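You operate a simulated robot arm through the tools that you are given. There is no shell and no other tool. Be economical: measure what you need, move in short steps, check, and stop when the job is done.

You run a simulated two-armed robot. Do the job below in one go: nothing can be reset, and whatever is moved stays where it is left.

Task
Put one of the pale pegs from the red peg tray on the top of the grid bench. Then fetch the pink slat and set it on top of the green adapter. Then take the red wedge from the top of the right table and leave it on the top of the black cupboard. Then put the gold collar on top of the purple banded block. Then take the black glue cup and leave it on top of the white adapter. Then take the pink block and leave it on top of the blue paper roll. Then take the cap off the glue bottle and lay it down on the top of the right table. Then put the small red block on top of the purple cable ramp. Keep to this order.

The check looks at the end state, three seconds after you hand in, the way a careful person would. Anything else that was tipped, shoved, dropped, spilled or broken makes it a failure. Lids that push on must go on centred and level and be pressed home; caps that screw on are set level and turned clockwise until they are tight.

Robot
Two 7-joint arms with two-finger parallel grippers on one trunk, on a base that drives. Base frame: it is fixed to the floor where the robot stands at the start and does not move with it; the origin is under the middle of the robot, x ahead of it, y to its left, z up; the surface under the hand at the start is at about z = 88. Lengths are in cm, angles in rad, forces in N, time in s.
The left shoulder is at the start at [7, 17.7, 104.5], the right one opposite. With the tool pointing down near the work surface each hand reaches from about 28 to 72 cm from the robot's upright axis, wherever it stands, measured 20 degrees to its own side. Places, roughly: black glue cup (5x5x5 cm) [50, -510, 90]; blue paper roll (8x8x10 cm) [80, -300, 90]; glue bottle [75, -325, 100]; gold collar (5x5x2 cm) [60, -460, 90]; green adapter [150, -425, 100]; pale peg (4x4x11 cm) [50, -30, 90]; pink block (5x5x4 cm) [50, -530, 90]; pink slat (5x2x3 cm) [140, -430, 90]; purple banded block (5x5x11 cm) [70, -470, 90]; purple cable ramp (13x29x7 cm) [130, -90, 90]; red wedge (9x4x4 cm) [130, -460, 90]; small red block (9x5x4 cm) [130, 70, 90]; top of the black cupboard [480, -600, 100]; top of the grid bench [-190, -20, 80]; white adapter [125, -400, 100]. Payload 3.43 kg a hand.
The TCP of each hand is the grasp point between the finger pads, 3 cm short of the fingertips. In the tool frame z runs along the fingers and y along their closing line. The gripper opens to 9.4 cm. The fingers are 2.8 cm wide and 1 cm thick; the gripper's body (5 by 9.6 cm) begins 5.5 cm behind the TCP.
Orientation is told as [roll, pitch, yaw] about the base's x, y, z axes, in that order, counted from this pose: with the fingers straight down and closing along the base's y, the tool's x points along the base's -x, its y along +y and its z along -z.

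Tools
- The arms move only by the tool arm_command. It takes "left_moves", "right_moves" or both (then of equal length, played together; a hand with none holds still); each is a list of rows, each a list of 7 numbers: the turn, a rotation vector about the tool's x, y, z in rad, then the shift along the tool's x, y, z in m, then the opening, from 0 (shut) to 1 (fully open). In form: [[wx, wy, wz, tx, ty, tz, claw], ...]. A call has 1 to 8 rows; each row shifts and turns the commanded pose from where the row before left it, along the tool's axes as they then stand. Rows are played at 5 a second. More than 5 cm and 0.15 rad between two rows, or a gripper value outside its range, and nothing of the call is played. Where a pose cannot be reached the arm comes as near as it can. A force on the tool above 40 N (or 10 N above the force at the start of the call, whichever is more), or a blocked arm, ends the call early, and 0.2 s more pass. Each finger travels about 15.3 cm/s and halts on what it meets, pressing with about 45 N; the grip force reading is that of the motor and also rises with nothing between the fingers. The clock runs only during rows and for 0.2 s after the last one: add rows that do not move to give the fingers time. It gives the time, the measured TCP pose, the force on the tool (base axes), the opening and the grip force at its end, in the units of the frame above (readings bear some noise), with the torque about the TCP (base axes, N m) and any sound that the robot's microphone picked up.
- Cameras (640 x 400 px; columns grow to the right, rows downward): "scene" is now at [13.11, -3.84, 136.27]; the picture's right is [-0.43, -0.90, -0.00], its down [-0.53, 0.25, -0.81] and it looks along [0.73, -0.35, -0.58] (base axes); focal length 276 px, centre (320, 200). "left" rides on the left gripper at [7.6, -1.4, -10.3] in its tool frame; the picture's right is [0.18, 0.98, 0.00], its down [-0.75, 0.14, -0.64] and it looks along [-0.63, 0.12, 0.77] (tool axes); focal length 243 px, centre (320, 200). "right" rides on the right gripper at [7.6, 1.4, -10.2] in its tool frame; the picture's right is [-0.18, 0.98, 0.00], its down [-0.75, -0.14, -0.64] and it looks along [-0.63, -0.12, 0.77] (tool axes); focal length 243 px, centre (320, 200). There is no depth. A picture from a camera that has moved, and an enlarged one, comes with that camera's place and axes in the base frame and with its lens.
- capture(camera): a new picture of that camera. No time passes.
- slide_trunk(by): slides the trunk up (or, below 0, down) by that many cm; the arms and the scene camera ride with it, the base frame stays. It gives what a move gives, with no picture.
- base_move(legs): drives the robot by 1 to 6 legs, each [ahead, turn to the left] in cm and rad, along the robot's own axes; the way and the turn of a leg run together, so that a leg with both is an arc; at most 150 cm and 3.142 rad a leg. The arms and the cameras ride along, it lands a little off, and it stops where it bumps. It gives what a move gives.
- aim_head(pan, tilt): turns the head with the scene camera to pan (to the left, within 1.501 rad either way) and tilt (down, from -0.506 to 1.204), counted from straight ahead of the robot. It gives what a move gives.
- close_up(camera, box): a new picture of the part [left, top, right, bottom] of that camera's present view, enlarged. No time passes.
- hand_in(): hands the job in; it is judged then, once.

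Go step by step. Nothing tells you exact positions but the pictures and the camera data: compare them with the known pose of the tool, close in by small moves and look again before you grip or let go. The budget is 217 turns and 220 pictures, counting those below and the enlarged ones. Unless the task says otherwise, let go and move clear before handing in.

The tools are called after "Emit:" as name(argument=value, ...) on one line, values as JSON. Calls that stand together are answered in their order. arm_command: Moves the arms, as the interface text tells. Its arguments: {"type":"object","properties":{"left_moves":{"type":"array"},"right_moves":{"type":"array"}},"required":[]} The other tools are called the same way: slide_trunk (by) slides the trunk up or down; base_move (legs) drives the base; aim_head (pan, tilt) turns the head that bears the scene camera; capture (camera) takes a picture; close_up (camera, box) takes an enlarged picture of a part of a camera's view; hand_in () hands the job in.

At the start:

```text
clock: 0.0
left_tcp_pos: [58.71, 2.67, 109.05]
left_ee_rot: [-0.002, 0.0, -0.002]
left_ft_force: [0.1, -0.2, 0.0]
left_ft_torque: [0.04, -0.01, 0.01]
left_opening: 9.41
left_grip_force: 0.0
right_tcp_pos: [43.82, -41.2, 116.43]
right_ee_rot: [0.001, -0.001, 0.0]
right_ft_force: [-0.7, -0.7, -0.7]
right_ft_torque: [0.01, -0.03, 0.01]
right_opening: 9.38
right_grip_force: 0.2
trunk travel left (down, up): [-62.5, 21.5]
robot x, y, heading: [0.12, -0.33, -0.001]
head pan, tilt: [-0.442, 0.621]
```

scene: 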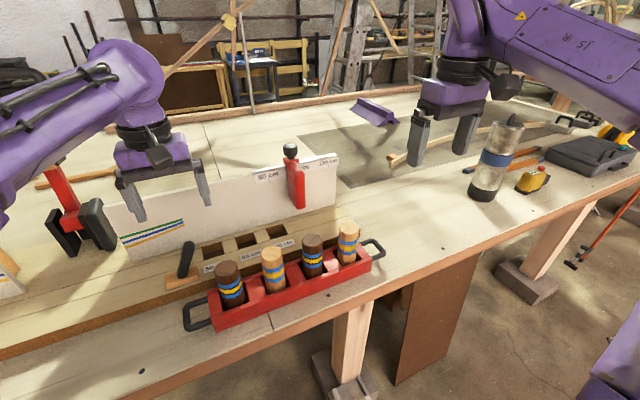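
right: 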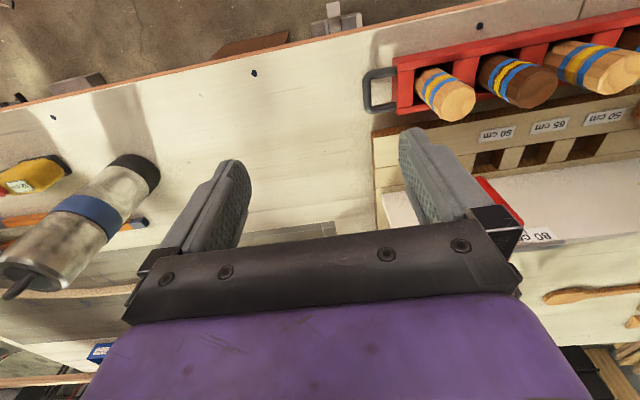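
left: 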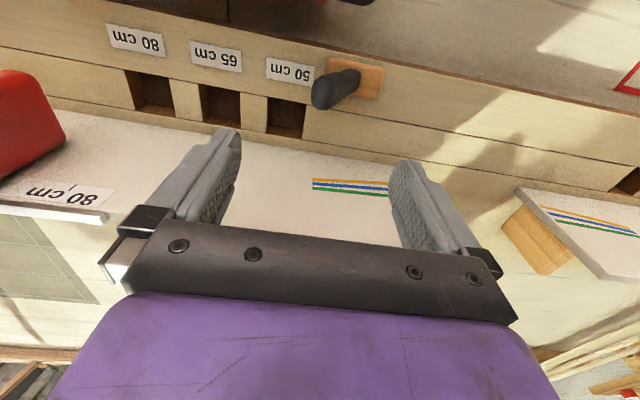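

I see the red tray with two pale and two dark pegs; the end pale peg (nearest the right hand) is about at [47,-26]. I'll take a closer look before approaching.

Emit:
close_up(camera="scene", box=[180, 200, 400, 340])

Emit:
close_up(camera="right", box=[340, 0, 640, 190])

```text
2.86 times, centred on (290, 270) of scene
camera zoom: at [13.11, -3.84, 136.27], right [-0.43, -0.9, 0.0], down [-0.53, 0.25, -0.81], along [0.73, -0.35, -0.58], focal length 788 px, centre (406, 0)
```

zoom: 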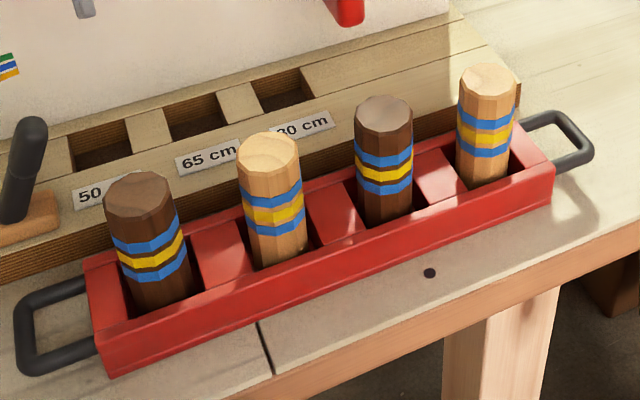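

```text
2.11 times, centred on (490, 95) of right
camera zoom: at [36.2, -39.86, 126.74], right [0.18, 0.98, 0.0], down [0.75, -0.14, 0.64], along [0.63, -0.12, -0.77], focal length 511 px, centre (-38, 421)
```

zoom: 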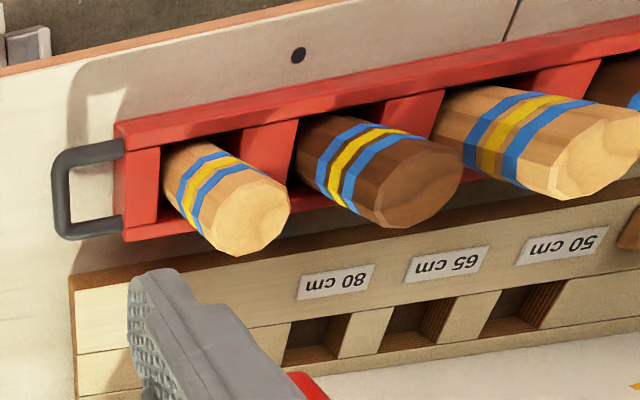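

The end pale peg's top centre is at about [47.6,-26.8,100]. I'll bring the right hand above it, with the fingers partly closed to clear the neighbouring peg.

Emit:
arm_command(right_moves=[[0, 0, 0, -0.013, 0.048, 0, 0.7], [0, 0, 0, -0.013, 0.048, 0, 0.7], [0, 0, 0, -0.012, 0.048, 0.0, 0.7], [0, 0, 0, 0, 0, 0.04, 0.7], [0, 0, 0, 0, 0, 0.04, 0.7], [0, 0, 0, 0, 0, 0, 0.7]])

Emit:
capture(camera="right")

Emit:
capture(camera="scene")

```text
clock: 1.4
left_tcp_pos: [58.53, 2.79, 108.98]
left_ee_rot: [0.0, -0.002, -0.002]
left_ft_force: [-0.9, 1.0, -0.6]
left_ft_torque: [0.0, 0.03, -0.02]
left_opening: 9.4
left_grip_force: 0.0
right_tcp_pos: [47.54, -26.69, 108.51]
right_ee_rot: [-0.001, -0.003, -0.001]
right_ft_force: [0.1, 0.0, 0.3]
right_ft_torque: [-0.05, -0.01, 0.01]
right_opening: 6.57
right_grip_force: 0.0
trunk travel left (down, up): [-62.5, 21.5]
robot x, y, heading: [-0.08, 0.46, -0.003]
head pan, tilt: [-0.442, 0.621]
```

```text
214 pictures are left
camera right: at [39.82, -25.3, 118.72], right [0.18, 0.98, 0.0], down [0.75, -0.14, 0.64], along [0.63, -0.12, -0.77], focal length 243 px, centre (320, 200)
```

right: 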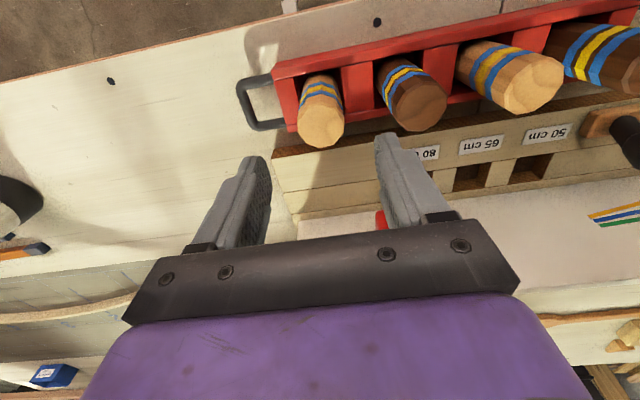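

```text
213 pictures are left
camera scene: at [13.01, -3.7, 136.29], right [-0.43, -0.9, 0.0], down [-0.53, 0.25, -0.81], along [0.74, -0.35, -0.58], focal length 276 px, centre (320, 200)
```

scene: 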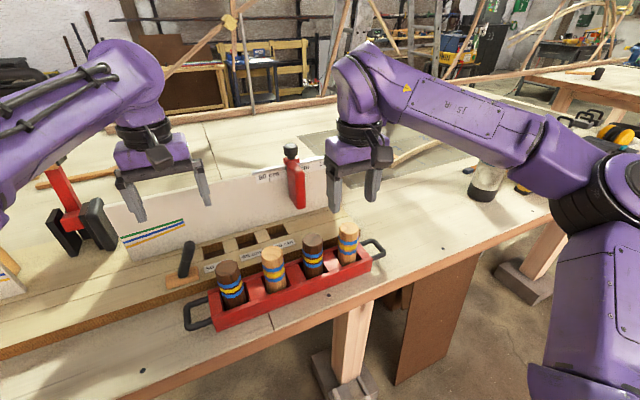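

The hand is centred over the peg (my estimate from this picture is [47.8,-26.6]). Going down and gripping.

Emit:
arm_command(right_moves=[[0, 0, 0, -0.002, 0, 0.04, 0.7], [0, 0, 0, 0, 0, 0.04, 0.7], [0, 0, 0, 0, 0, 0.02, 0.7], [0, 0, 0, 0, 0, 0, 0.7], [0, 0, 0, 0, 0, 0, 0.2], [0, 0, 0, 0, 0, 0, 0.2], [0, 0, 0, 0, 0, 0, 0.2]])

Emit:
capture(camera="right")

```text
clock: 3.0
left_tcp_pos: [58.72, 2.64, 108.95]
left_ee_rot: [0.0, 0.001, 0.0]
left_ft_force: [0.2, -0.7, 0.3]
left_ft_torque: [0.03, -0.03, 0.0]
left_opening: 9.4
left_grip_force: 0.1
right_tcp_pos: [47.92, -26.9, 98.41]
right_ee_rot: [0.0, -0.001, -0.001]
right_ft_force: [0.1, -0.3, 0.8]
right_ft_torque: [0.01, 0.0, 0.02]
right_opening: 3.85
right_grip_force: 45.5
trunk travel left (down, up): [-62.5, 21.5]
robot x, y, heading: [-0.1, -0.01, 0.0]
head pan, tilt: [-0.442, 0.621]
```

```text
212 pictures are left
camera right: at [40.22, -25.51, 108.73], right [0.18, 0.98, 0.0], down [0.75, -0.14, 0.64], along [0.63, -0.12, -0.77], focal length 243 px, centre (320, 200)
```

right: 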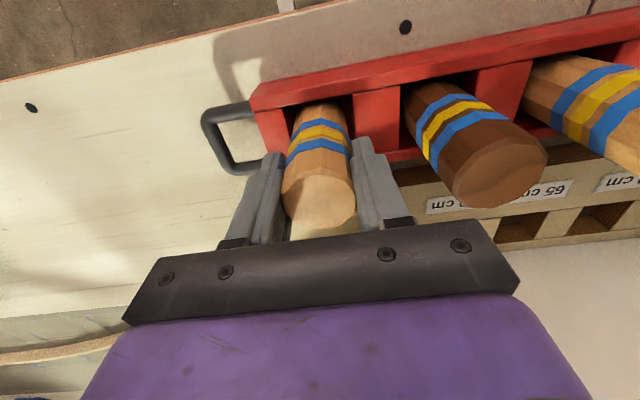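

The peg is gripped (3.85 cm opening). I'll lift it straight up clear of the tray, and raise the left hand also before driving.

Emit:
arm_command(right_moves=[[0, 0, 0, 0, 0, -0.04, 0.2], [0, 0, 0, 0, 0, -0.045, 0.2], [0, 0, 0, 0, 0, -0.045, 0.2], [0, 0, 0, 0, 0, -0.045, 0.2], [0, 0, 0, 0, 0, -0.045, 0.2], [0, 0, 0, 0.04, -0.02, 0, 0.2], [0, 0, 0, 0.04, -0.02, 0, 0.2], [0, 0, 0, 0, 0, 0, 0.2]], left_moves=[[0, 0, 0, 0, 0, -0.04, 1], [0, 0, 0, 0, 0, -0.04, 1], [0, 0, 0, 0, 0, -0.04, 1], [0, 0, 0, 0.04, 0.03, 0, 1], [0, 0, 0, 0.04, 0.04, 0, 1], [0, 0, 0, 0.04, 0.04, 0, 1], [0, 0, 0, 0.04, 0.04, 0, 1], [0, 0, 0, 0, 0, 0, 1]])

Emit:
capture(camera="scene")

Emit:
capture(camera="right")

```text
refused: row 5 steps farther than a row can; nothing moved
```

```text
211 pictures are left
camera scene: at [13.12, -3.84, 136.27], right [-0.43, -0.9, 0.0], down [-0.53, 0.25, -0.81], along [0.73, -0.35, -0.58], focal length 276 px, centre (320, 200)
```

scene: 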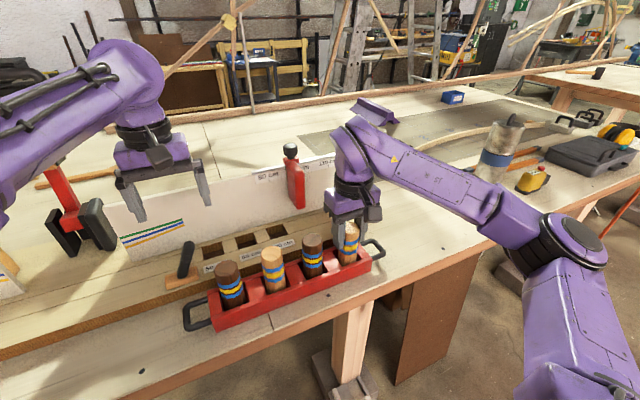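

```text
210 pictures are left
camera right: at [40.22, -25.51, 108.73], right [0.18, 0.98, 0.0], down [0.75, -0.14, 0.64], along [0.63, -0.12, -0.77], focal length 243 px, centre (320, 200)
```

right: 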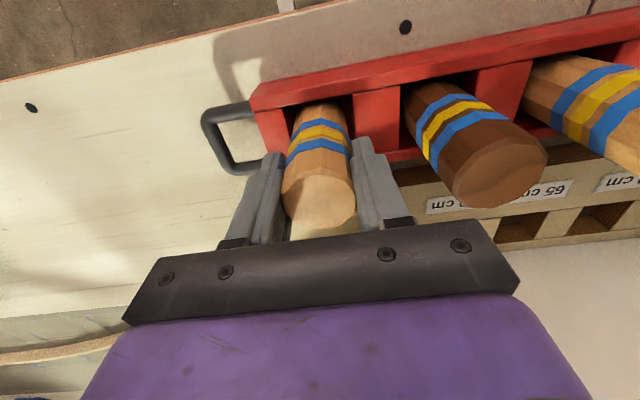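

The call was refused because one left-hand row was too long; nothing moved. I repeat it with smaller steps.

Emit:
arm_command(right_moves=[[0, 0, 0, 0, 0, -0.04, 0.2], [0, 0, 0, 0, 0, -0.045, 0.2], [0, 0, 0, 0, 0, -0.045, 0.2], [0, 0, 0, 0, 0, -0.045, 0.2], [0, 0, 0, 0, 0, -0.045, 0.2], [0, 0, 0, 0.04, -0.02, 0, 0.2], [0, 0, 0, 0.04, -0.02, 0, 0.2], [0, 0, 0, 0, 0, 0, 0.2]], left_moves=[[0, 0, 0, 0, 0, -0.04, 1], [0, 0, 0, 0, 0, -0.04, 1], [0, 0, 0, 0, 0, -0.04, 1], [0, 0, 0, 0.035, 0.03, 0, 1], [0, 0, 0, 0.035, 0.03, 0, 1], [0, 0, 0, 0.035, 0.03, 0, 1], [0, 0, 0, 0.035, 0.03, 0, 1], [0, 0, 0, 0, 0, 0, 1]])

Emit:
capture(camera="scene")

Emit:
capture(camera="right")

```text
clock: 4.8
left_tcp_pos: [43.09, 15.46, 116.96]
left_ee_rot: [0.002, 0.002, 0.0]
left_ft_force: [-0.2, -0.2, 0.0]
left_ft_torque: [0.01, 0.02, 0.01]
left_opening: 9.41
left_grip_force: 0.1
left hand out of reach, approached as far as the arm can: row 2, 3
right_tcp_pos: [40.13, -30.81, 120.34]
right_ee_rot: [0.001, 0.003, -0.001]
right_ft_force: [0.2, -0.1, -0.4]
right_ft_torque: [0.01, 0.03, -0.02]
right_opening: 3.89
right_grip_force: 44.8
trunk travel left (down, up): [-62.5, 21.5]
robot x, y, heading: [-0.36, -0.03, 0.005]
head pan, tilt: [-0.442, 0.621]
```

```text
209 pictures are left
camera scene: at [13.32, -3.95, 136.24], right [-0.43, -0.9, 0.0], down [-0.53, 0.25, -0.81], along [0.73, -0.35, -0.58], focal length 276 px, centre (320, 200)
```

scene: 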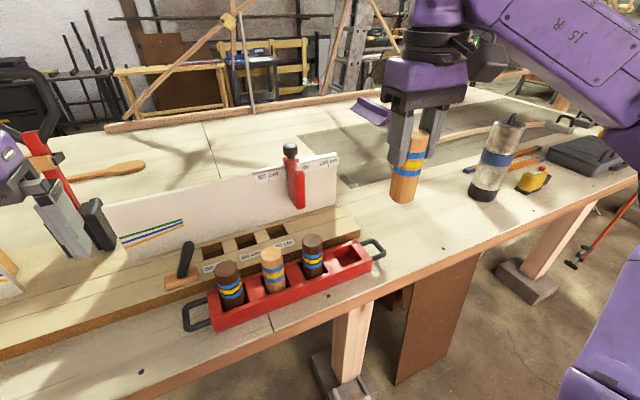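

```text
208 pictures are left
camera right: at [32.38, -29.55, 130.65], right [0.18, 0.98, 0.0], down [0.76, -0.14, 0.64], along [0.63, -0.12, -0.77], focal length 243 px, centre (320, 200)
```

right: 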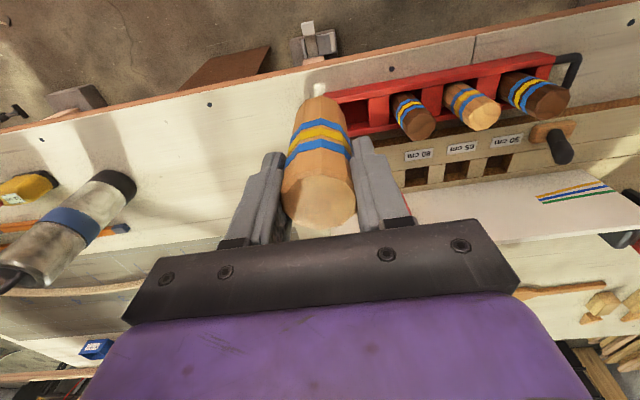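

The peg is free of the tray. I'll raise the trunk for clearance, back off, and turn round to face the grid bench.

Emit:
slide_trunk(by=12)

Emit:
base_move(legs=[[-30, 0], [0, 1.57], [0, 1.57]])

Emit:
aim_head(pan=0, tilt=0.5)

Emit:
capture(camera="scene")

```text
clock: 6.3
left_tcp_pos: [42.95, 15.53, 129.15]
left_ee_rot: [-0.001, -0.001, -0.002]
left_ft_force: [0.3, -0.5, 0.6]
left_ft_torque: [0.03, -0.02, -0.03]
left_opening: 9.38
left_grip_force: 0.0
right_tcp_pos: [39.88, -30.78, 132.51]
right_ee_rot: [-0.001, -0.002, -0.001]
right_ft_force: [-0.8, 0.1, -1.8]
right_ft_torque: [0.0, 0.01, 0.0]
right_opening: 3.86
right_grip_force: 45.2
trunk travel left (down, up): [-74.5, 9.5]
robot x, y, heading: [0.26, 0.02, -0.0]
head pan, tilt: [-0.442, 0.621]
```

```text
clock: 16.0
left_tcp_pos: [-73.07, -15.89, 129.08]
left_ee_rot: [-0.001, 0.001, -3.136]
left_ft_force: [0.1, 0.7, 0.5]
left_ft_torque: [0.01, 0.0, 0.04]
left_opening: 9.38
left_grip_force: 0.1
right_tcp_pos: [-70.31, 30.56, 132.39]
right_ee_rot: [0.0, 0.002, -3.136]
right_ft_force: [1.0, 0.0, -0.1]
right_ft_torque: [-0.01, -0.01, 0.0]
right_opening: 3.89
right_grip_force: 45.1
trunk travel left (down, up): [-74.5, 9.5]
robot x, y, heading: [-30.3, -0.08, -3.138]
head pan, tilt: [-0.442, 0.621]
```

```text
clock: 16.9
left_tcp_pos: [-73.07, -15.88, 129.03]
left_ee_rot: [-0.001, -0.002, -3.136]
left_ft_force: [-0.3, 0.1, -0.8]
left_ft_torque: [0.0, -0.01, -0.01]
left_opening: 9.37
left_grip_force: 0.1
right_tcp_pos: [-70.18, 30.59, 132.51]
right_ee_rot: [-0.001, -0.001, -3.137]
right_ft_force: [0.6, 0.1, -0.9]
right_ft_torque: [0.01, 0.0, 0.03]
right_opening: 3.89
right_grip_force: 45.0
trunk travel left (down, up): [-74.5, 9.5]
robot x, y, heading: [-30.01, -0.03, -3.136]
head pan, tilt: [0.0, 0.499]
```

```text
207 pictures are left
camera scene: at [-44.15, -0.16, 149.37], right [-0.01, 1.0, 0.0], down [0.48, 0.0, -0.88], along [-0.88, 0.0, -0.48], focal length 276 px, centre (320, 200)
```

scene: 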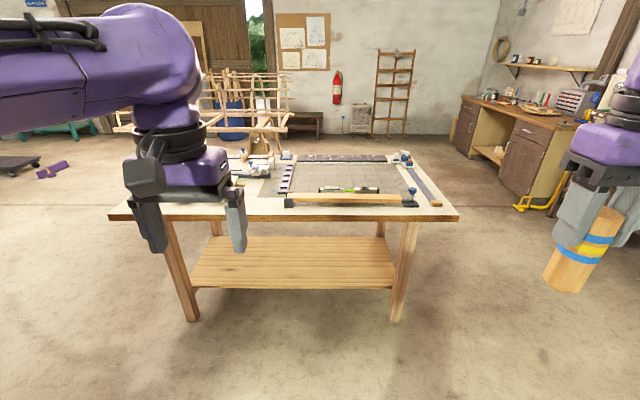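

The grid bench is ahead, with its front edge at about x=-156. The front-right strip looks free, so I'll drive closer to see it properly.

Emit:
base_move(legs=[[68, 0]])

Emit:
aim_head(pan=-0.2, tilt=0.8)

Emit:
capture(camera="scene")

Emit:
capture(camera="right")

```text
clock: 20.7
left_tcp_pos: [-141.52, -16.68, 128.95]
left_ee_rot: [0.0, -0.001, -3.129]
left_ft_force: [0.0, 0.3, -0.2]
left_ft_torque: [0.02, 0.01, -0.03]
left_opening: 9.41
left_grip_force: 0.1
right_tcp_pos: [-139.07, 29.81, 132.4]
right_ee_rot: [-0.001, 0.0, -3.128]
right_ft_force: [0.5, 0.7, -0.9]
right_ft_torque: [-0.01, 0.01, -0.03]
right_opening: 3.86
right_grip_force: 44.6
trunk travel left (down, up): [-74.5, 9.5]
robot x, y, heading: [-98.69, -0.57, -3.133]
head pan, tilt: [0.0, 0.499]
```

```text
clock: 21.5
left_tcp_pos: [-141.56, -16.79, 129.08]
left_ee_rot: [0.0, 0.001, -3.13]
left_ft_force: [0.3, -0.4, 0.2]
left_ft_torque: [-0.01, -0.03, 0.02]
left_opening: 9.4
left_grip_force: 0.0
right_tcp_pos: [-139.33, 29.63, 132.44]
right_ee_rot: [0.001, 0.001, -3.13]
right_ft_force: [0.6, 0.1, -1.4]
right_ft_torque: [-0.01, -0.02, 0.0]
right_opening: 3.87
right_grip_force: 45.4
trunk travel left (down, up): [-74.5, 9.5]
robot x, y, heading: [-99.3, -0.38, -3.132]
head pan, tilt: [-0.201, 0.799]
```

```text
206 pictures are left
camera scene: at [-111.74, 0.74, 146.77], right [0.19, 0.98, 0.0], down [0.7, -0.13, -0.7], along [-0.69, 0.13, -0.72], focal length 276 px, centre (320, 200)
```

scene: 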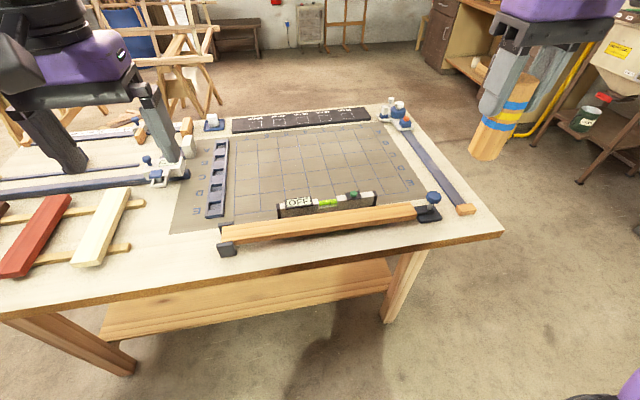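

```text
205 pictures are left
camera right: at [-131.67, 28.26, 142.74], right [-0.17, -0.98, 0.0], down [-0.76, 0.13, 0.64], along [-0.63, 0.11, -0.77], focal length 243 px, centre (320, 200)
```

right: 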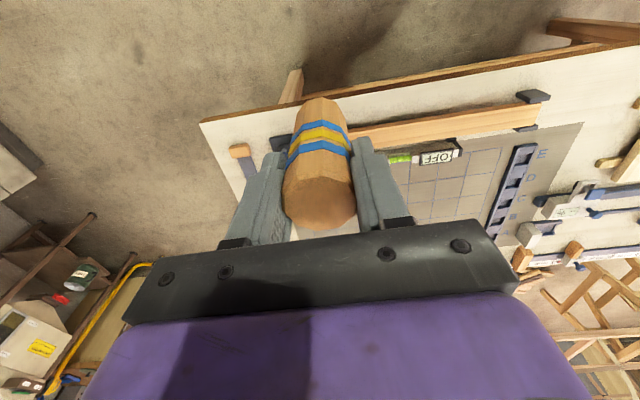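

The bare strip in front of the wooden stick is free around [-155.5, 21], 10 cm deep. I'll lower the trunk and move the peg above that spot.

Emit:
slide_trunk(by=-18)

Emit:
arm_command(right_moves=[[0, 0, 0, -0.0405, 0.022, 0, 0.2], [0, 0, 0, -0.0405, 0.022, 0, 0.2], [0, 0, 0, -0.0405, 0.022, 0, 0.2], [0, 0, 0, -0.0405, 0.022, 0, 0.2], [0, 0, 0, 0, 0, 0.04, 0.2], [0, 0, 0, 0, 0, 0.04, 0.2], [0, 0, 0, 0, 0, 0, 0.2]])

Emit:
capture(camera="scene")

Emit:
capture(camera="right")

```text
clock: 23.5
left_tcp_pos: [-141.67, -16.74, 111.07]
left_ee_rot: [0.0, 0.0, -3.13]
left_ft_force: [-0.5, -0.2, 0.2]
left_ft_torque: [0.01, 0.0, -0.01]
left_opening: 9.4
left_grip_force: 0.0
right_tcp_pos: [-139.16, 29.53, 114.37]
right_ee_rot: [0.002, 0.001, -3.131]
right_ft_force: [0.3, -0.4, -1.0]
right_ft_torque: [-0.03, 0.04, 0.0]
right_opening: 3.86
right_grip_force: 45.0
trunk travel left (down, up): [-56.5, 27.5]
robot x, y, heading: [-98.96, -0.63, -3.127]
head pan, tilt: [-0.201, 0.799]
```

```text
clock: 25.1
left_tcp_pos: [-141.52, -16.78, 110.97]
left_ee_rot: [0.001, -0.002, -3.13]
left_ft_force: [-0.5, -0.5, -0.1]
left_ft_torque: [0.01, 0.04, 0.03]
left_opening: 9.39
left_grip_force: 0.0
right_tcp_pos: [-155.16, 20.46, 106.53]
right_ee_rot: [0.001, 0.0, -3.129]
right_ft_force: [-0.4, 0.5, -1.1]
right_ft_torque: [-0.04, 0.02, -0.01]
right_opening: 3.86
right_grip_force: 45.0
trunk travel left (down, up): [-56.5, 27.5]
robot x, y, heading: [-98.93, -0.81, -3.136]
head pan, tilt: [-0.201, 0.799]
```

```text
204 pictures are left
camera scene: at [-111.64, 0.66, 128.78], right [0.19, 0.98, 0.0], down [0.7, -0.13, -0.7], along [-0.69, 0.13, -0.72], focal length 276 px, centre (320, 200)
```

scene: 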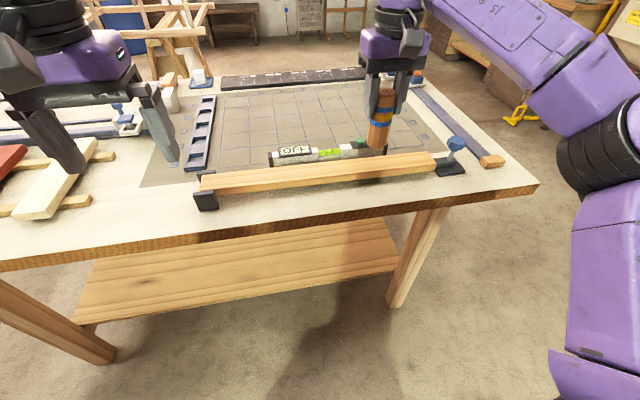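

```text
203 pictures are left
camera right: at [-147.67, 19.09, 116.74], right [-0.17, -0.99, 0.0], down [-0.76, 0.13, 0.64], along [-0.63, 0.11, -0.77], focal length 243 px, centre (320, 200)
```

right: 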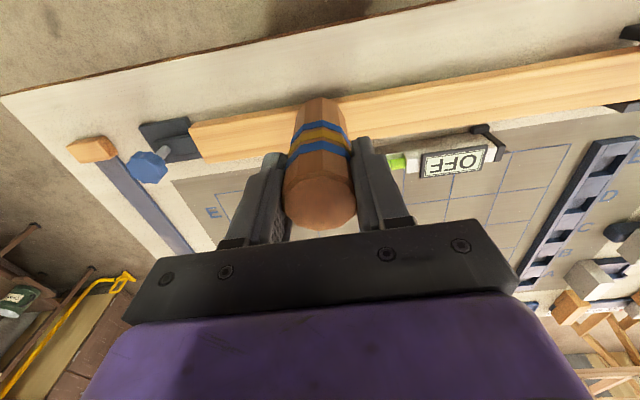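

By combining both views, the bench top is near z=82 and the strip spans x≈-151.5 to -159, so the peg at -155.2 is centred. I'll lower it to just above the top and check.

Emit:
arm_command(right_moves=[[0, 0, 0, 0, 0, 0.04, 0.2], [0, 0, 0, 0, 0, 0.04, 0.2], [0, 0, 0, 0, 0, 0.04, 0.2], [0, 0, 0, 0, 0, 0, 0.2]])

Emit:
close_up(camera="scene", box=[280, 90, 500, 230])

Emit:
capture(camera="right")

```text
clock: 26.1
left_tcp_pos: [-141.51, -16.79, 111.02]
left_ee_rot: [0.001, -0.001, -3.13]
left_ft_force: [1.1, 0.2, -0.6]
left_ft_torque: [0.0, -0.01, 0.01]
left_opening: 9.38
left_grip_force: 0.2
right_tcp_pos: [-155.1, 20.56, 94.46]
right_ee_rot: [0.0, 0.0, -3.131]
right_ft_force: [2.9, 1.0, -0.8]
right_ft_torque: [0.09, -0.2, -0.07]
right_opening: 3.86
right_grip_force: 45.0
trunk travel left (down, up): [-56.5, 27.5]
robot x, y, heading: [-99.12, -0.62, -3.132]
head pan, tilt: [-0.201, 0.799]
```

```text
2.86 times, centred on (390, 160) of scene
camera zoom: at [-111.56, 0.69, 128.78], right [0.19, 0.98, 0.0], down [0.7, -0.13, -0.7], along [-0.69, 0.13, -0.72], focal length 788 px, centre (120, 314)
```

zoom: 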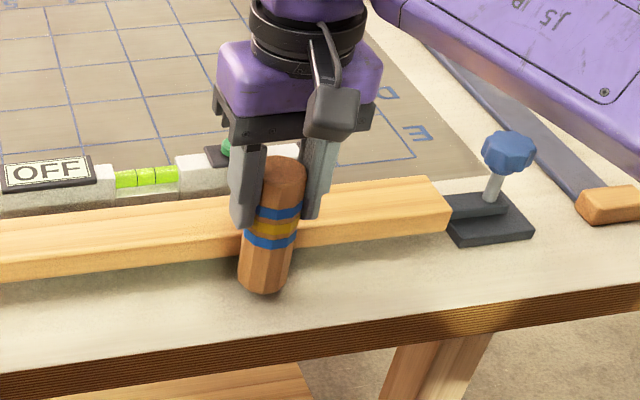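

```text
201 pictures are left
camera right: at [-147.53, 19.22, 104.7], right [-0.17, -0.98, 0.0], down [-0.75, 0.13, 0.64], along [-0.63, 0.11, -0.77], focal length 243 px, centre (320, 200)
```

right: 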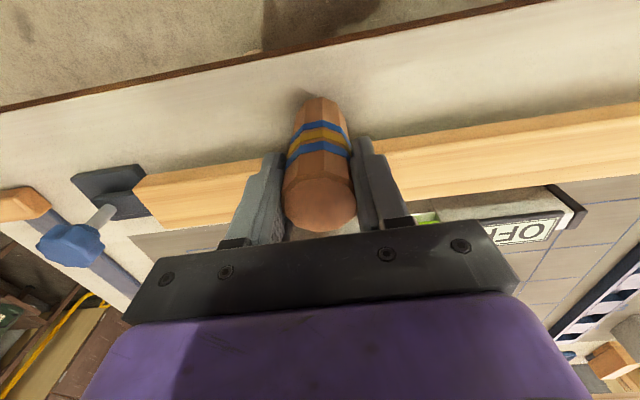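

There is a slight force in +x, so the peg may be touching the stick. I'll move it 0.9 cm away from the stick, then lower.

Emit:
arm_command(right_moves=[[0, 0, 0, 0.009, 0, 0, 0.2], [0, 0, 0, 0, 0, 0, 0.2]])

Emit:
close_up(camera="scene", box=[280, 90, 500, 230])

```text
clock: 26.7
left_tcp_pos: [-141.62, -16.71, 111.01]
left_ee_rot: [0.0, 0.002, -3.128]
left_ft_force: [-0.5, 0.0, -0.8]
left_ft_torque: [0.02, -0.02, 0.0]
left_opening: 9.42
left_grip_force: 0.1
right_tcp_pos: [-154.32, 20.68, 94.5]
right_ee_rot: [0.0, 0.0, -3.13]
right_ft_force: [0.9, 0.2, -1.0]
right_ft_torque: [0.01, 0.02, -0.01]
right_opening: 3.85
right_grip_force: 45.0
trunk travel left (down, up): [-56.5, 27.5]
robot x, y, heading: [-99.2, -0.38, -3.131]
head pan, tilt: [-0.201, 0.799]
```

```text
2.86 times, centred on (390, 160) of scene
camera zoom: at [-111.73, 0.72, 128.77], right [0.19, 0.98, 0.0], down [0.7, -0.13, -0.7], along [-0.68, 0.13, -0.72], focal length 788 px, centre (120, 314)
```

zoom: 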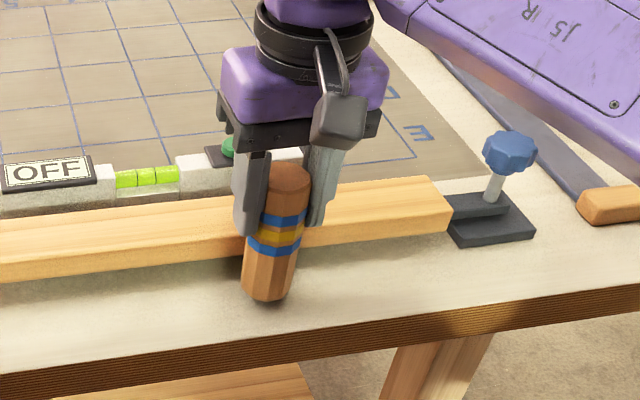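

Emit:
arm_command(right_moves=[[0, 0, 0, -0.003, 0, 0.01, 0.2], [0, 0, 0, 0, 0, 0.006, 0.2], [0, 0, 0, 0, 0, 0.004, 0.2], [0, 0, 0, 0, 0, 0, 0.2]])

Emit:
close_up(camera="scene", box=[280, 90, 500, 230])

```text
clock: 27.4
left_tcp_pos: [-141.48, -16.67, 111.12]
left_ee_rot: [0.0, -0.002, -3.129]
left_ft_force: [-0.5, 0.6, -1.7]
left_ft_torque: [-0.02, -0.06, -0.03]
left_opening: 9.42
left_grip_force: 0.0
right_tcp_pos: [-154.38, 20.59, 93.56]
right_ee_rot: [0.006, -0.016, -3.131]
right_ft_force: [6.6, -0.1, 19.7]
right_ft_torque: [-0.06, -0.93, -0.03]
right_opening: 3.87
right_grip_force: 45.1
trunk travel left (down, up): [-56.5, 27.5]
robot x, y, heading: [-98.94, -0.47, -3.133]
head pan, tilt: [-0.201, 0.799]
stopped in row 3 (right hand): the force on the tool passed its limit at 41 N (the readings are from after the stop); the commanded pose is now the measured one
```

```text
2.86 times, centred on (390, 160) of scene
camera zoom: at [-111.39, 0.72, 128.81], right [0.19, 0.98, 0.0], down [0.7, -0.13, -0.7], along [-0.69, 0.13, -0.72], focal length 788 px, centre (120, 314)
```

zoom: 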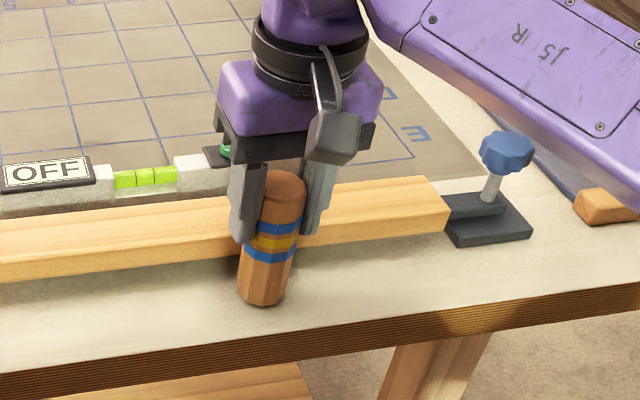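

Contact came at TCP z≈93.5, i.e. bench top at about z=84, which agrees with the views. I'll relieve the tilt by lifting slightly and re-lowering gently.

Emit:
arm_command(right_moves=[[0, 0, 0, 0, 0, -0.006, 0.2], [0.0, 0.0, 0, 0, 0, 0, 0.2], [0, 0, 0, 0, 0, 0.003, 0.2], [0, 0, 0, 0, 0, 0.001, 0.2]])

```text
clock: 28.4
left_tcp_pos: [-141.58, -16.66, 111.11]
left_ee_rot: [0.001, 0.0, -3.13]
left_ft_force: [0.9, 0.5, 0.4]
left_ft_torque: [0.01, 0.01, -0.02]
left_opening: 9.42
left_grip_force: 0.0
right_tcp_pos: [-154.59, 20.67, 93.59]
right_ee_rot: [0.004, -0.015, -3.131]
right_ft_force: [-2.0, 2.3, 12.9]
right_ft_torque: [0.24, 0.05, 0.02]
right_opening: 3.85
right_grip_force: 45.4
trunk travel left (down, up): [-56.5, 27.5]
robot x, y, heading: [-98.91, -0.61, -3.129]
head pan, tilt: [-0.201, 0.799]
```

Emit:
arm_command(right_moves=[[0, 0, 0, 0, 0, -0.004, 0.2], [-0.004, -0.015, 0, 0, 0, 0, 0.2], [0, 0, 0, 0, 0, 0.002, 0.2], [0, 0, 0, 0, 0, 0.001, 0.2], [0, 0, 0, 0, 0, 0.001, 0.2]])

Emit:
close_up(camera="scene", box=[280, 90, 500, 230])

```text
clock: 29.6
left_tcp_pos: [-141.36, -16.66, 111.03]
left_ee_rot: [-0.001, -0.002, -3.128]
left_ft_force: [0.6, 0.6, -0.9]
left_ft_torque: [0.03, 0.02, 0.0]
left_opening: 9.41
left_grip_force: 0.2
right_tcp_pos: [-154.79, 20.78, 93.34]
right_ee_rot: [0.01, -0.032, -3.13]
right_ft_force: [-2.1, 2.4, 12.6]
right_ft_torque: [0.27, 0.0, 0.02]
right_opening: 3.85
right_grip_force: 44.8
trunk travel left (down, up): [-56.5, 27.5]
robot x, y, heading: [-98.7, -0.26, -3.128]
head pan, tilt: [-0.201, 0.799]
```

```text
2.86 times, centred on (390, 160) of scene
camera zoom: at [-111.54, 0.71, 128.81], right [0.19, 0.98, 0.0], down [0.7, -0.13, -0.7], along [-0.69, 0.13, -0.72], focal length 788 px, centre (120, 314)
```

zoom: 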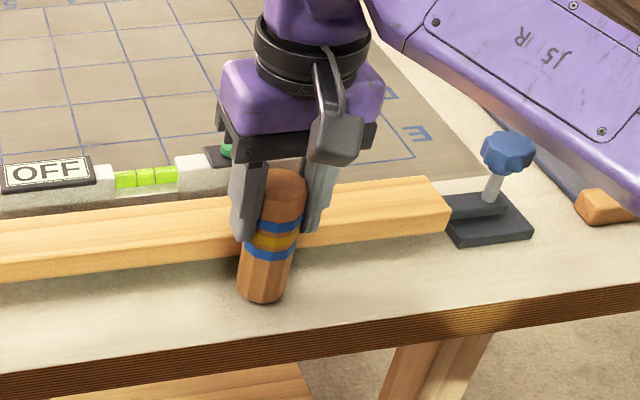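

The correction went the wrong way; I'll lift a little, reverse it, and re-lower.

Emit:
arm_command(right_moves=[[0, 0, 0, 0, 0, -0.008, 0.2], [0.01, 0.032, 0, 0, 0, 0, 0.2], [0, 0, 0, 0, 0, 0, 0.2]])

Emit:
close_up(camera="scene", box=[280, 90, 500, 230])

```text
clock: 30.4
left_tcp_pos: [-141.63, -16.67, 111.0]
left_ee_rot: [0.0, -0.001, -3.129]
left_ft_force: [0.4, 0.6, 0.5]
left_ft_torque: [-0.02, 0.01, -0.01]
left_opening: 9.42
left_grip_force: 0.0
right_tcp_pos: [-154.83, 20.83, 94.04]
right_ee_rot: [-0.001, 0.007, -3.13]
right_ft_force: [0.0, 1.2, -2.2]
right_ft_torque: [0.0, -0.01, 0.05]
right_opening: 3.87
right_grip_force: 45.7
trunk travel left (down, up): [-56.5, 27.5]
robot x, y, heading: [-98.83, -0.64, -3.13]
head pan, tilt: [-0.201, 0.799]
```

```text
2.86 times, centred on (390, 160) of scene
camera zoom: at [-111.72, 0.77, 128.77], right [0.19, 0.98, 0.0], down [0.7, -0.13, -0.7], along [-0.68, 0.13, -0.72], focal length 788 px, centre (120, 314)
```

zoom: 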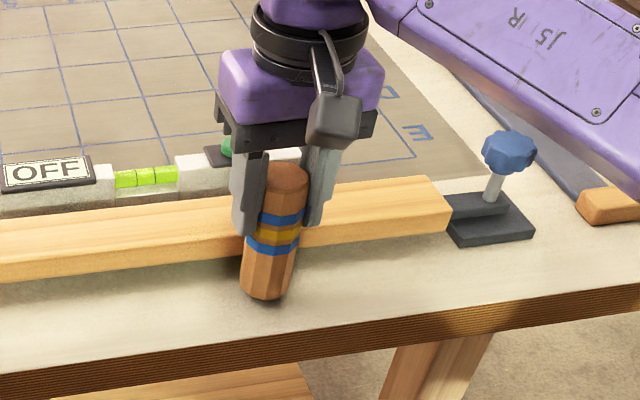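

Emit:
arm_command(right_moves=[[0, -0.006, 0, 0, 0, 0.003, 0.2], [0, 0, 0, 0, 0, 0.001, 0.2], [0, 0, 0, 0, 0, 0.001, 0.2], [0, 0, 0, 0, 0, 0, 0.2]])

```text
clock: 31.4
left_tcp_pos: [-141.69, -16.76, 110.98]
left_ee_rot: [-0.002, -0.001, -3.13]
left_ft_force: [0.4, -0.2, -0.2]
left_ft_torque: [0.01, 0.01, -0.01]
left_opening: 9.39
left_grip_force: 0.0
right_tcp_pos: [-154.64, 20.7, 93.57]
right_ee_rot: [-0.001, 0.0, -3.13]
right_ft_force: [0.2, 0.1, -0.9]
right_ft_torque: [0.01, 0.01, 0.02]
right_opening: 3.89
right_grip_force: 45.1
trunk travel left (down, up): [-56.5, 27.5]
robot x, y, heading: [-98.94, -0.87, -3.126]
head pan, tilt: [-0.201, 0.799]
```

Emit:
arm_command(right_moves=[[0, 0, 0, 0, 0, 0.001, 0.2], [0, 0, 0, 0, 0, 0.001, 0.2], [0, 0, 0, 0, 0, 0.001, 0.2], [0, 0, 0, 0, 0, 0, 0.2]])

```text
clock: 32.4
left_tcp_pos: [-141.55, -16.59, 111.07]
left_ee_rot: [0.0, 0.0, -3.129]
left_ft_force: [0.2, 0.9, -0.1]
left_ft_torque: [0.01, 0.0, 0.0]
left_opening: 9.39
left_grip_force: 0.2
right_tcp_pos: [-154.67, 20.72, 93.51]
right_ee_rot: [-0.002, -0.003, -3.13]
right_ft_force: [-4.3, 1.6, 11.2]
right_ft_torque: [0.07, 0.28, 0.0]
right_opening: 3.84
right_grip_force: 45.3
trunk travel left (down, up): [-56.5, 27.5]
robot x, y, heading: [-98.85, -0.67, -3.126]
head pan, tilt: [-0.201, 0.799]
```

The peg is resting on the bench (11 N), upright. I'll open a little and raise the hand straight up.

Emit:
arm_command(right_moves=[[0, 0, 0, 0, 0, -0.001, 0.55], [0, 0, 0, 0, 0, 0, 0.65], [0, 0, 0, 0, 0, 0, 0.65], [0, 0, 0, 0, 0, -0.04, 0.65], [0, 0, 0, 0, 0, -0.04, 0.65], [0, 0, 0, 0, 0, -0.04, 0.65], [0, 0, 0, 0, 0, -0.04, 0.65]])

Emit:
close_up(camera="scene", box=[280, 90, 500, 230])

```text
clock: 34.0
left_tcp_pos: [-141.49, -16.73, 111.15]
left_ee_rot: [-0.002, -0.002, -3.129]
left_ft_force: [-0.3, 0.3, 0.2]
left_ft_torque: [-0.01, 0.02, -0.03]
left_opening: 9.41
left_grip_force: 0.2
right_tcp_pos: [-154.8, 20.55, 109.56]
right_ee_rot: [-0.004, -0.002, -3.13]
right_ft_force: [0.7, 0.4, -0.5]
right_ft_torque: [0.01, 0.02, -0.01]
right_opening: 6.11
right_grip_force: 0.1
trunk travel left (down, up): [-56.5, 27.5]
robot x, y, heading: [-99.08, -0.51, -3.132]
head pan, tilt: [-0.201, 0.799]
```

```text
2.86 times, centred on (390, 160) of scene
camera zoom: at [-111.59, 0.61, 128.78], right [0.19, 0.98, 0.0], down [0.7, -0.13, -0.7], along [-0.69, 0.13, -0.72], focal length 788 px, centre (120, 314)
```

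zoom: 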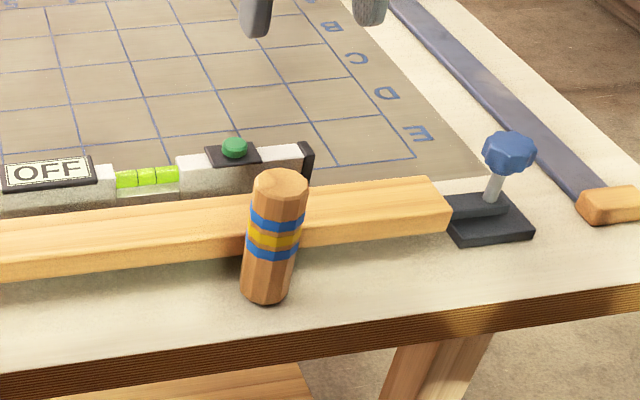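

The peg stands well on the grid bench. Next I'll back off, turn to face -y and look along the way to the right tables.

Emit:
arm_command(right_moves=[[0, 0, 0, 0, 0, -0.04, 1], [0, 0, 0, 0.045, -0.02, 0, 1], [0, 0, 0, 0.045, -0.02, 0, 1], [0, 0, 0, 0.045, -0.02, 0, 1], [0, 0, 0, 0.03, -0.02, 0, 1]])

Emit:
base_move(legs=[[-45, 0], [0, 1.57]])

Emit:
aim_head(pan=0, tilt=0.35)

Emit:
capture(camera="scene")

```text
clock: 35.2
left_tcp_pos: [-141.53, -16.52, 111.13]
left_ee_rot: [0.002, 0.0, -3.128]
left_ft_force: [0.2, 0.2, 0.6]
left_ft_torque: [0.02, 0.01, 0.01]
left_opening: 9.39
left_grip_force: 0.0
right_tcp_pos: [-138.08, 29.11, 113.41]
right_ee_rot: [-0.001, -0.001, -3.13]
right_ft_force: [0.0, -0.5, -0.3]
right_ft_torque: [-0.01, 0.0, 0.02]
right_opening: 9.4
right_grip_force: 0.1
trunk travel left (down, up): [-56.5, 27.5]
robot x, y, heading: [-98.99, -0.56, -3.13]
head pan, tilt: [-0.201, 0.799]
```

```text
clock: 41.7
left_tcp_pos: [-38.9, -43.22, 111.08]
left_ee_rot: [-0.001, 0.001, -1.579]
left_ft_force: [-0.9, -0.3, 0.4]
left_ft_torque: [-0.01, 0.01, 0.02]
left_opening: 9.39
left_grip_force: 0.1
right_tcp_pos: [-84.5, -38.95, 113.3]
right_ee_rot: [-0.001, 0.0, -1.579]
right_ft_force: [-0.2, 0.7, -0.4]
right_ft_torque: [0.01, -0.01, -0.02]
right_opening: 9.38
right_grip_force: 0.1
trunk travel left (down, up): [-56.5, 27.5]
robot x, y, heading: [-53.81, -0.36, -1.573]
head pan, tilt: [-0.201, 0.799]
```

```text
clock: 42.6
left_tcp_pos: [-39.0, -43.2, 111.05]
left_ee_rot: [0.0, 0.001, -1.577]
left_ft_force: [0.4, 0.7, -0.7]
left_ft_torque: [0.02, 0.01, 0.02]
left_opening: 9.38
left_grip_force: 0.1
right_tcp_pos: [-84.51, -38.92, 113.4]
right_ee_rot: [-0.002, 0.002, -1.58]
right_ft_force: [-0.4, -0.3, 0.1]
right_ft_torque: [0.02, 0.04, -0.01]
right_opening: 9.4
right_grip_force: 0.0
trunk travel left (down, up): [-56.5, 27.5]
robot x, y, heading: [-53.77, 0.04, -1.574]
head pan, tilt: [0.0, 0.351]
```

```text
195 pictures are left
camera scene: at [-54.11, -14.54, 132.73], right [-1.0, 0.01, 0.0], down [0.0, 0.34, -0.94], along [-0.01, -0.94, -0.34], focal length 276 px, centre (320, 200)
```

scene: 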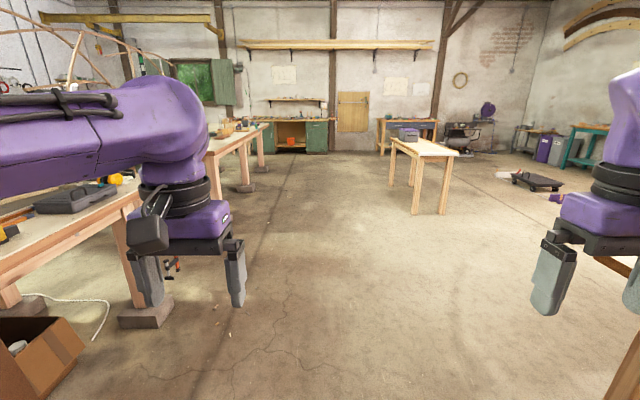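

The corridor ahead is clear, with a second long table on the left beyond the starting bench. I'll drive on and look to the left at it.

Emit:
base_move(legs=[[150, 0], [150, 0]])

Emit:
aim_head(pan=0.9, tilt=0.4)

Emit:
capture(camera="scene")

```text
clock: 57.1
left_tcp_pos: [-39.99, -343.41, 111.0]
left_ee_rot: [0.0, 0.0, -1.574]
left_ft_force: [-0.5, 0.5, -0.2]
left_ft_torque: [-0.04, 0.02, -0.01]
left_opening: 9.38
left_grip_force: 0.1
right_tcp_pos: [-85.68, -339.43, 113.21]
right_ee_rot: [-0.002, 0.001, -1.576]
right_ft_force: [0.1, 0.3, 0.8]
right_ft_torque: [-0.01, 0.04, 0.03]
right_opening: 9.4
right_grip_force: 0.0
trunk travel left (down, up): [-56.5, 27.5]
robot x, y, heading: [-55.43, -300.38, -1.571]
head pan, tilt: [0.0, 0.351]
```

```text
clock: 58.3
left_tcp_pos: [-39.99, -343.41, 111.03]
left_ee_rot: [0.001, -0.001, -1.575]
left_ft_force: [-0.9, 0.6, -0.2]
left_ft_torque: [0.0, 0.02, 0.01]
left_opening: 9.38
left_grip_force: 0.0
right_tcp_pos: [-85.6, -339.48, 113.23]
right_ee_rot: [-0.003, 0.0, -1.576]
right_ft_force: [0.4, 0.1, -0.3]
right_ft_torque: [-0.02, 0.01, -0.04]
right_opening: 9.38
right_grip_force: 0.0
trunk travel left (down, up): [-56.5, 27.5]
robot x, y, heading: [-54.92, -300.6, -1.578]
head pan, tilt: [0.901, 0.4]
```

```text
194 pictures are left
camera scene: at [-48.0, -311.36, 132.28], right [-0.62, -0.78, 0.0], down [-0.3, 0.24, -0.92], along [0.72, -0.58, -0.39], focal length 276 px, centre (320, 200)
```

scene: 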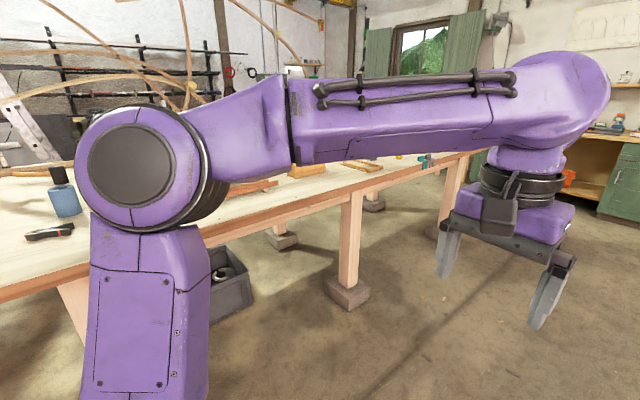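

The arm blocks the view, so I'll drive to about y=-430, turn to face the right table and raise the trunk for a better view.

Emit:
base_move(legs=[[130, 0], [0, 1.57]])

Emit:
slide_trunk(by=20)

Emit:
aim_head(pan=0, tilt=0.45)

Emit:
capture(camera="scene")

```text
clock: 68.6
left_tcp_pos: [-12.76, -414.4, 111.06]
left_ee_rot: [0.0, 0.001, 0.0]
left_ft_force: [0.7, 0.4, 0.3]
left_ft_torque: [0.02, 0.0, -0.01]
left_opening: 9.37
left_grip_force: 0.1
right_tcp_pos: [-16.82, -460.03, 113.42]
right_ee_rot: [0.0, 0.0, -0.002]
right_ft_force: [0.0, -0.2, -0.3]
right_ft_torque: [0.0, -0.01, -0.02]
right_opening: 9.39
right_grip_force: 0.0
trunk travel left (down, up): [-56.5, 27.5]
robot x, y, heading: [-55.67, -430.1, 0.006]
head pan, tilt: [0.901, 0.4]
```

```text
clock: 70.8
left_tcp_pos: [-12.83, -414.24, 131.07]
left_ee_rot: [-0.002, 0.0, -0.002]
left_ft_force: [0.0, 0.3, 0.5]
left_ft_torque: [-0.02, -0.02, 0.01]
left_opening: 9.39
left_grip_force: 0.0
right_tcp_pos: [-16.67, -459.93, 133.25]
right_ee_rot: [-0.001, 0.0, -0.003]
right_ft_force: [-0.2, 0.3, 0.6]
right_ft_torque: [0.01, -0.02, 0.0]
right_opening: 9.41
right_grip_force: 0.1
trunk travel left (down, up): [-76.5, 7.5]
robot x, y, heading: [-55.89, -429.72, -0.002]
head pan, tilt: [0.901, 0.4]
```

```text
clock: 72.0
left_tcp_pos: [-12.89, -414.3, 131.17]
left_ee_rot: [-0.001, -0.002, -0.001]
left_ft_force: [-0.5, 0.0, 0.4]
left_ft_torque: [0.0, -0.02, 0.01]
left_opening: 9.39
left_grip_force: 0.0
right_tcp_pos: [-16.74, -459.91, 133.35]
right_ee_rot: [-0.002, 0.0, -0.004]
right_ft_force: [0.1, 0.7, 0.4]
right_ft_torque: [-0.01, 0.0, 0.02]
right_opening: 9.38
right_grip_force: 0.0
trunk travel left (down, up): [-76.5, 7.5]
robot x, y, heading: [-55.5, -429.62, -0.006]
head pan, tilt: [0.0, 0.45]
```

```text
193 pictures are left
camera scene: at [-41.38, -429.9, 151.82], right [0.0, -1.0, 0.0], down [-0.44, 0.0, -0.9], along [0.9, 0.0, -0.44], focal length 276 px, centre (320, 200)
```

scene: 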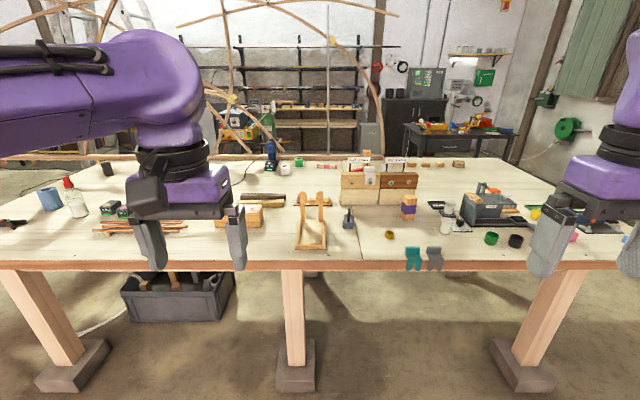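

I can see the right table with its many items; the slat, adapters and wedge are along the far side, which must be reached from behind. I'll enlarge the parts of this view.

Emit:
close_up(camera="scene", box=[230, 130, 430, 255])

Emit:
close_up(camera="scene", box=[380, 130, 620, 280])

Emit:
close_up(camera="scene", box=[0, 130, 240, 280])

```text
3.20 times, centred on (330, 192) of scene
camera zoom: at [-41.38, -429.9, 151.82], right [0.0, -1.0, 0.0], down [-0.44, 0.0, -0.9], along [0.9, 0.0, -0.44], focal length 882 px, centre (288, 224)
```

zoom: 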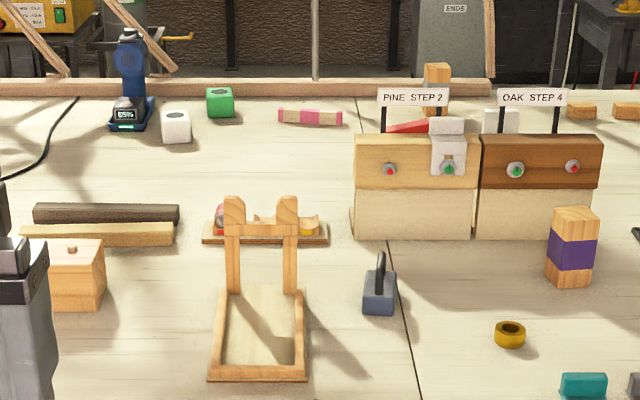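

```text
2.67 times, centred on (500, 205) of scene
camera zoom: at [-41.38, -429.9, 151.82], right [0.0, -1.0, 0.0], down [-0.44, 0.0, -0.9], along [0.9, 0.0, -0.44], focal length 735 px, centre (-160, 187)
```

zoom: 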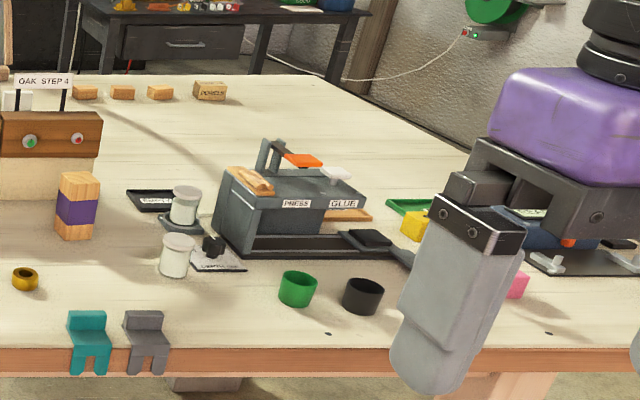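

```text
2.67 times, centred on (120, 205) of scene
camera zoom: at [-41.38, -429.9, 151.82], right [0.0, -1.0, 0.0], down [-0.44, 0.0, -0.9], along [0.9, 0.0, -0.44], focal length 735 px, centre (853, 187)
```

zoom: 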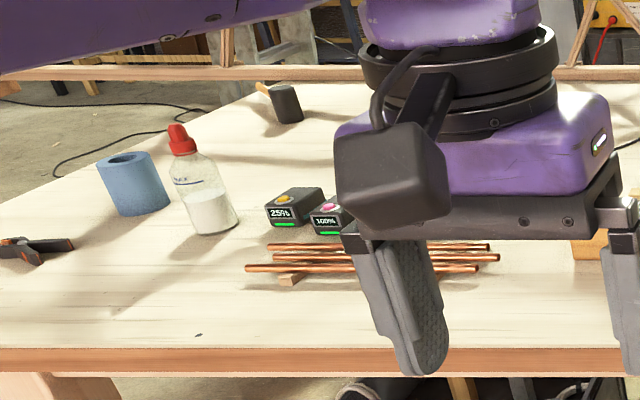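

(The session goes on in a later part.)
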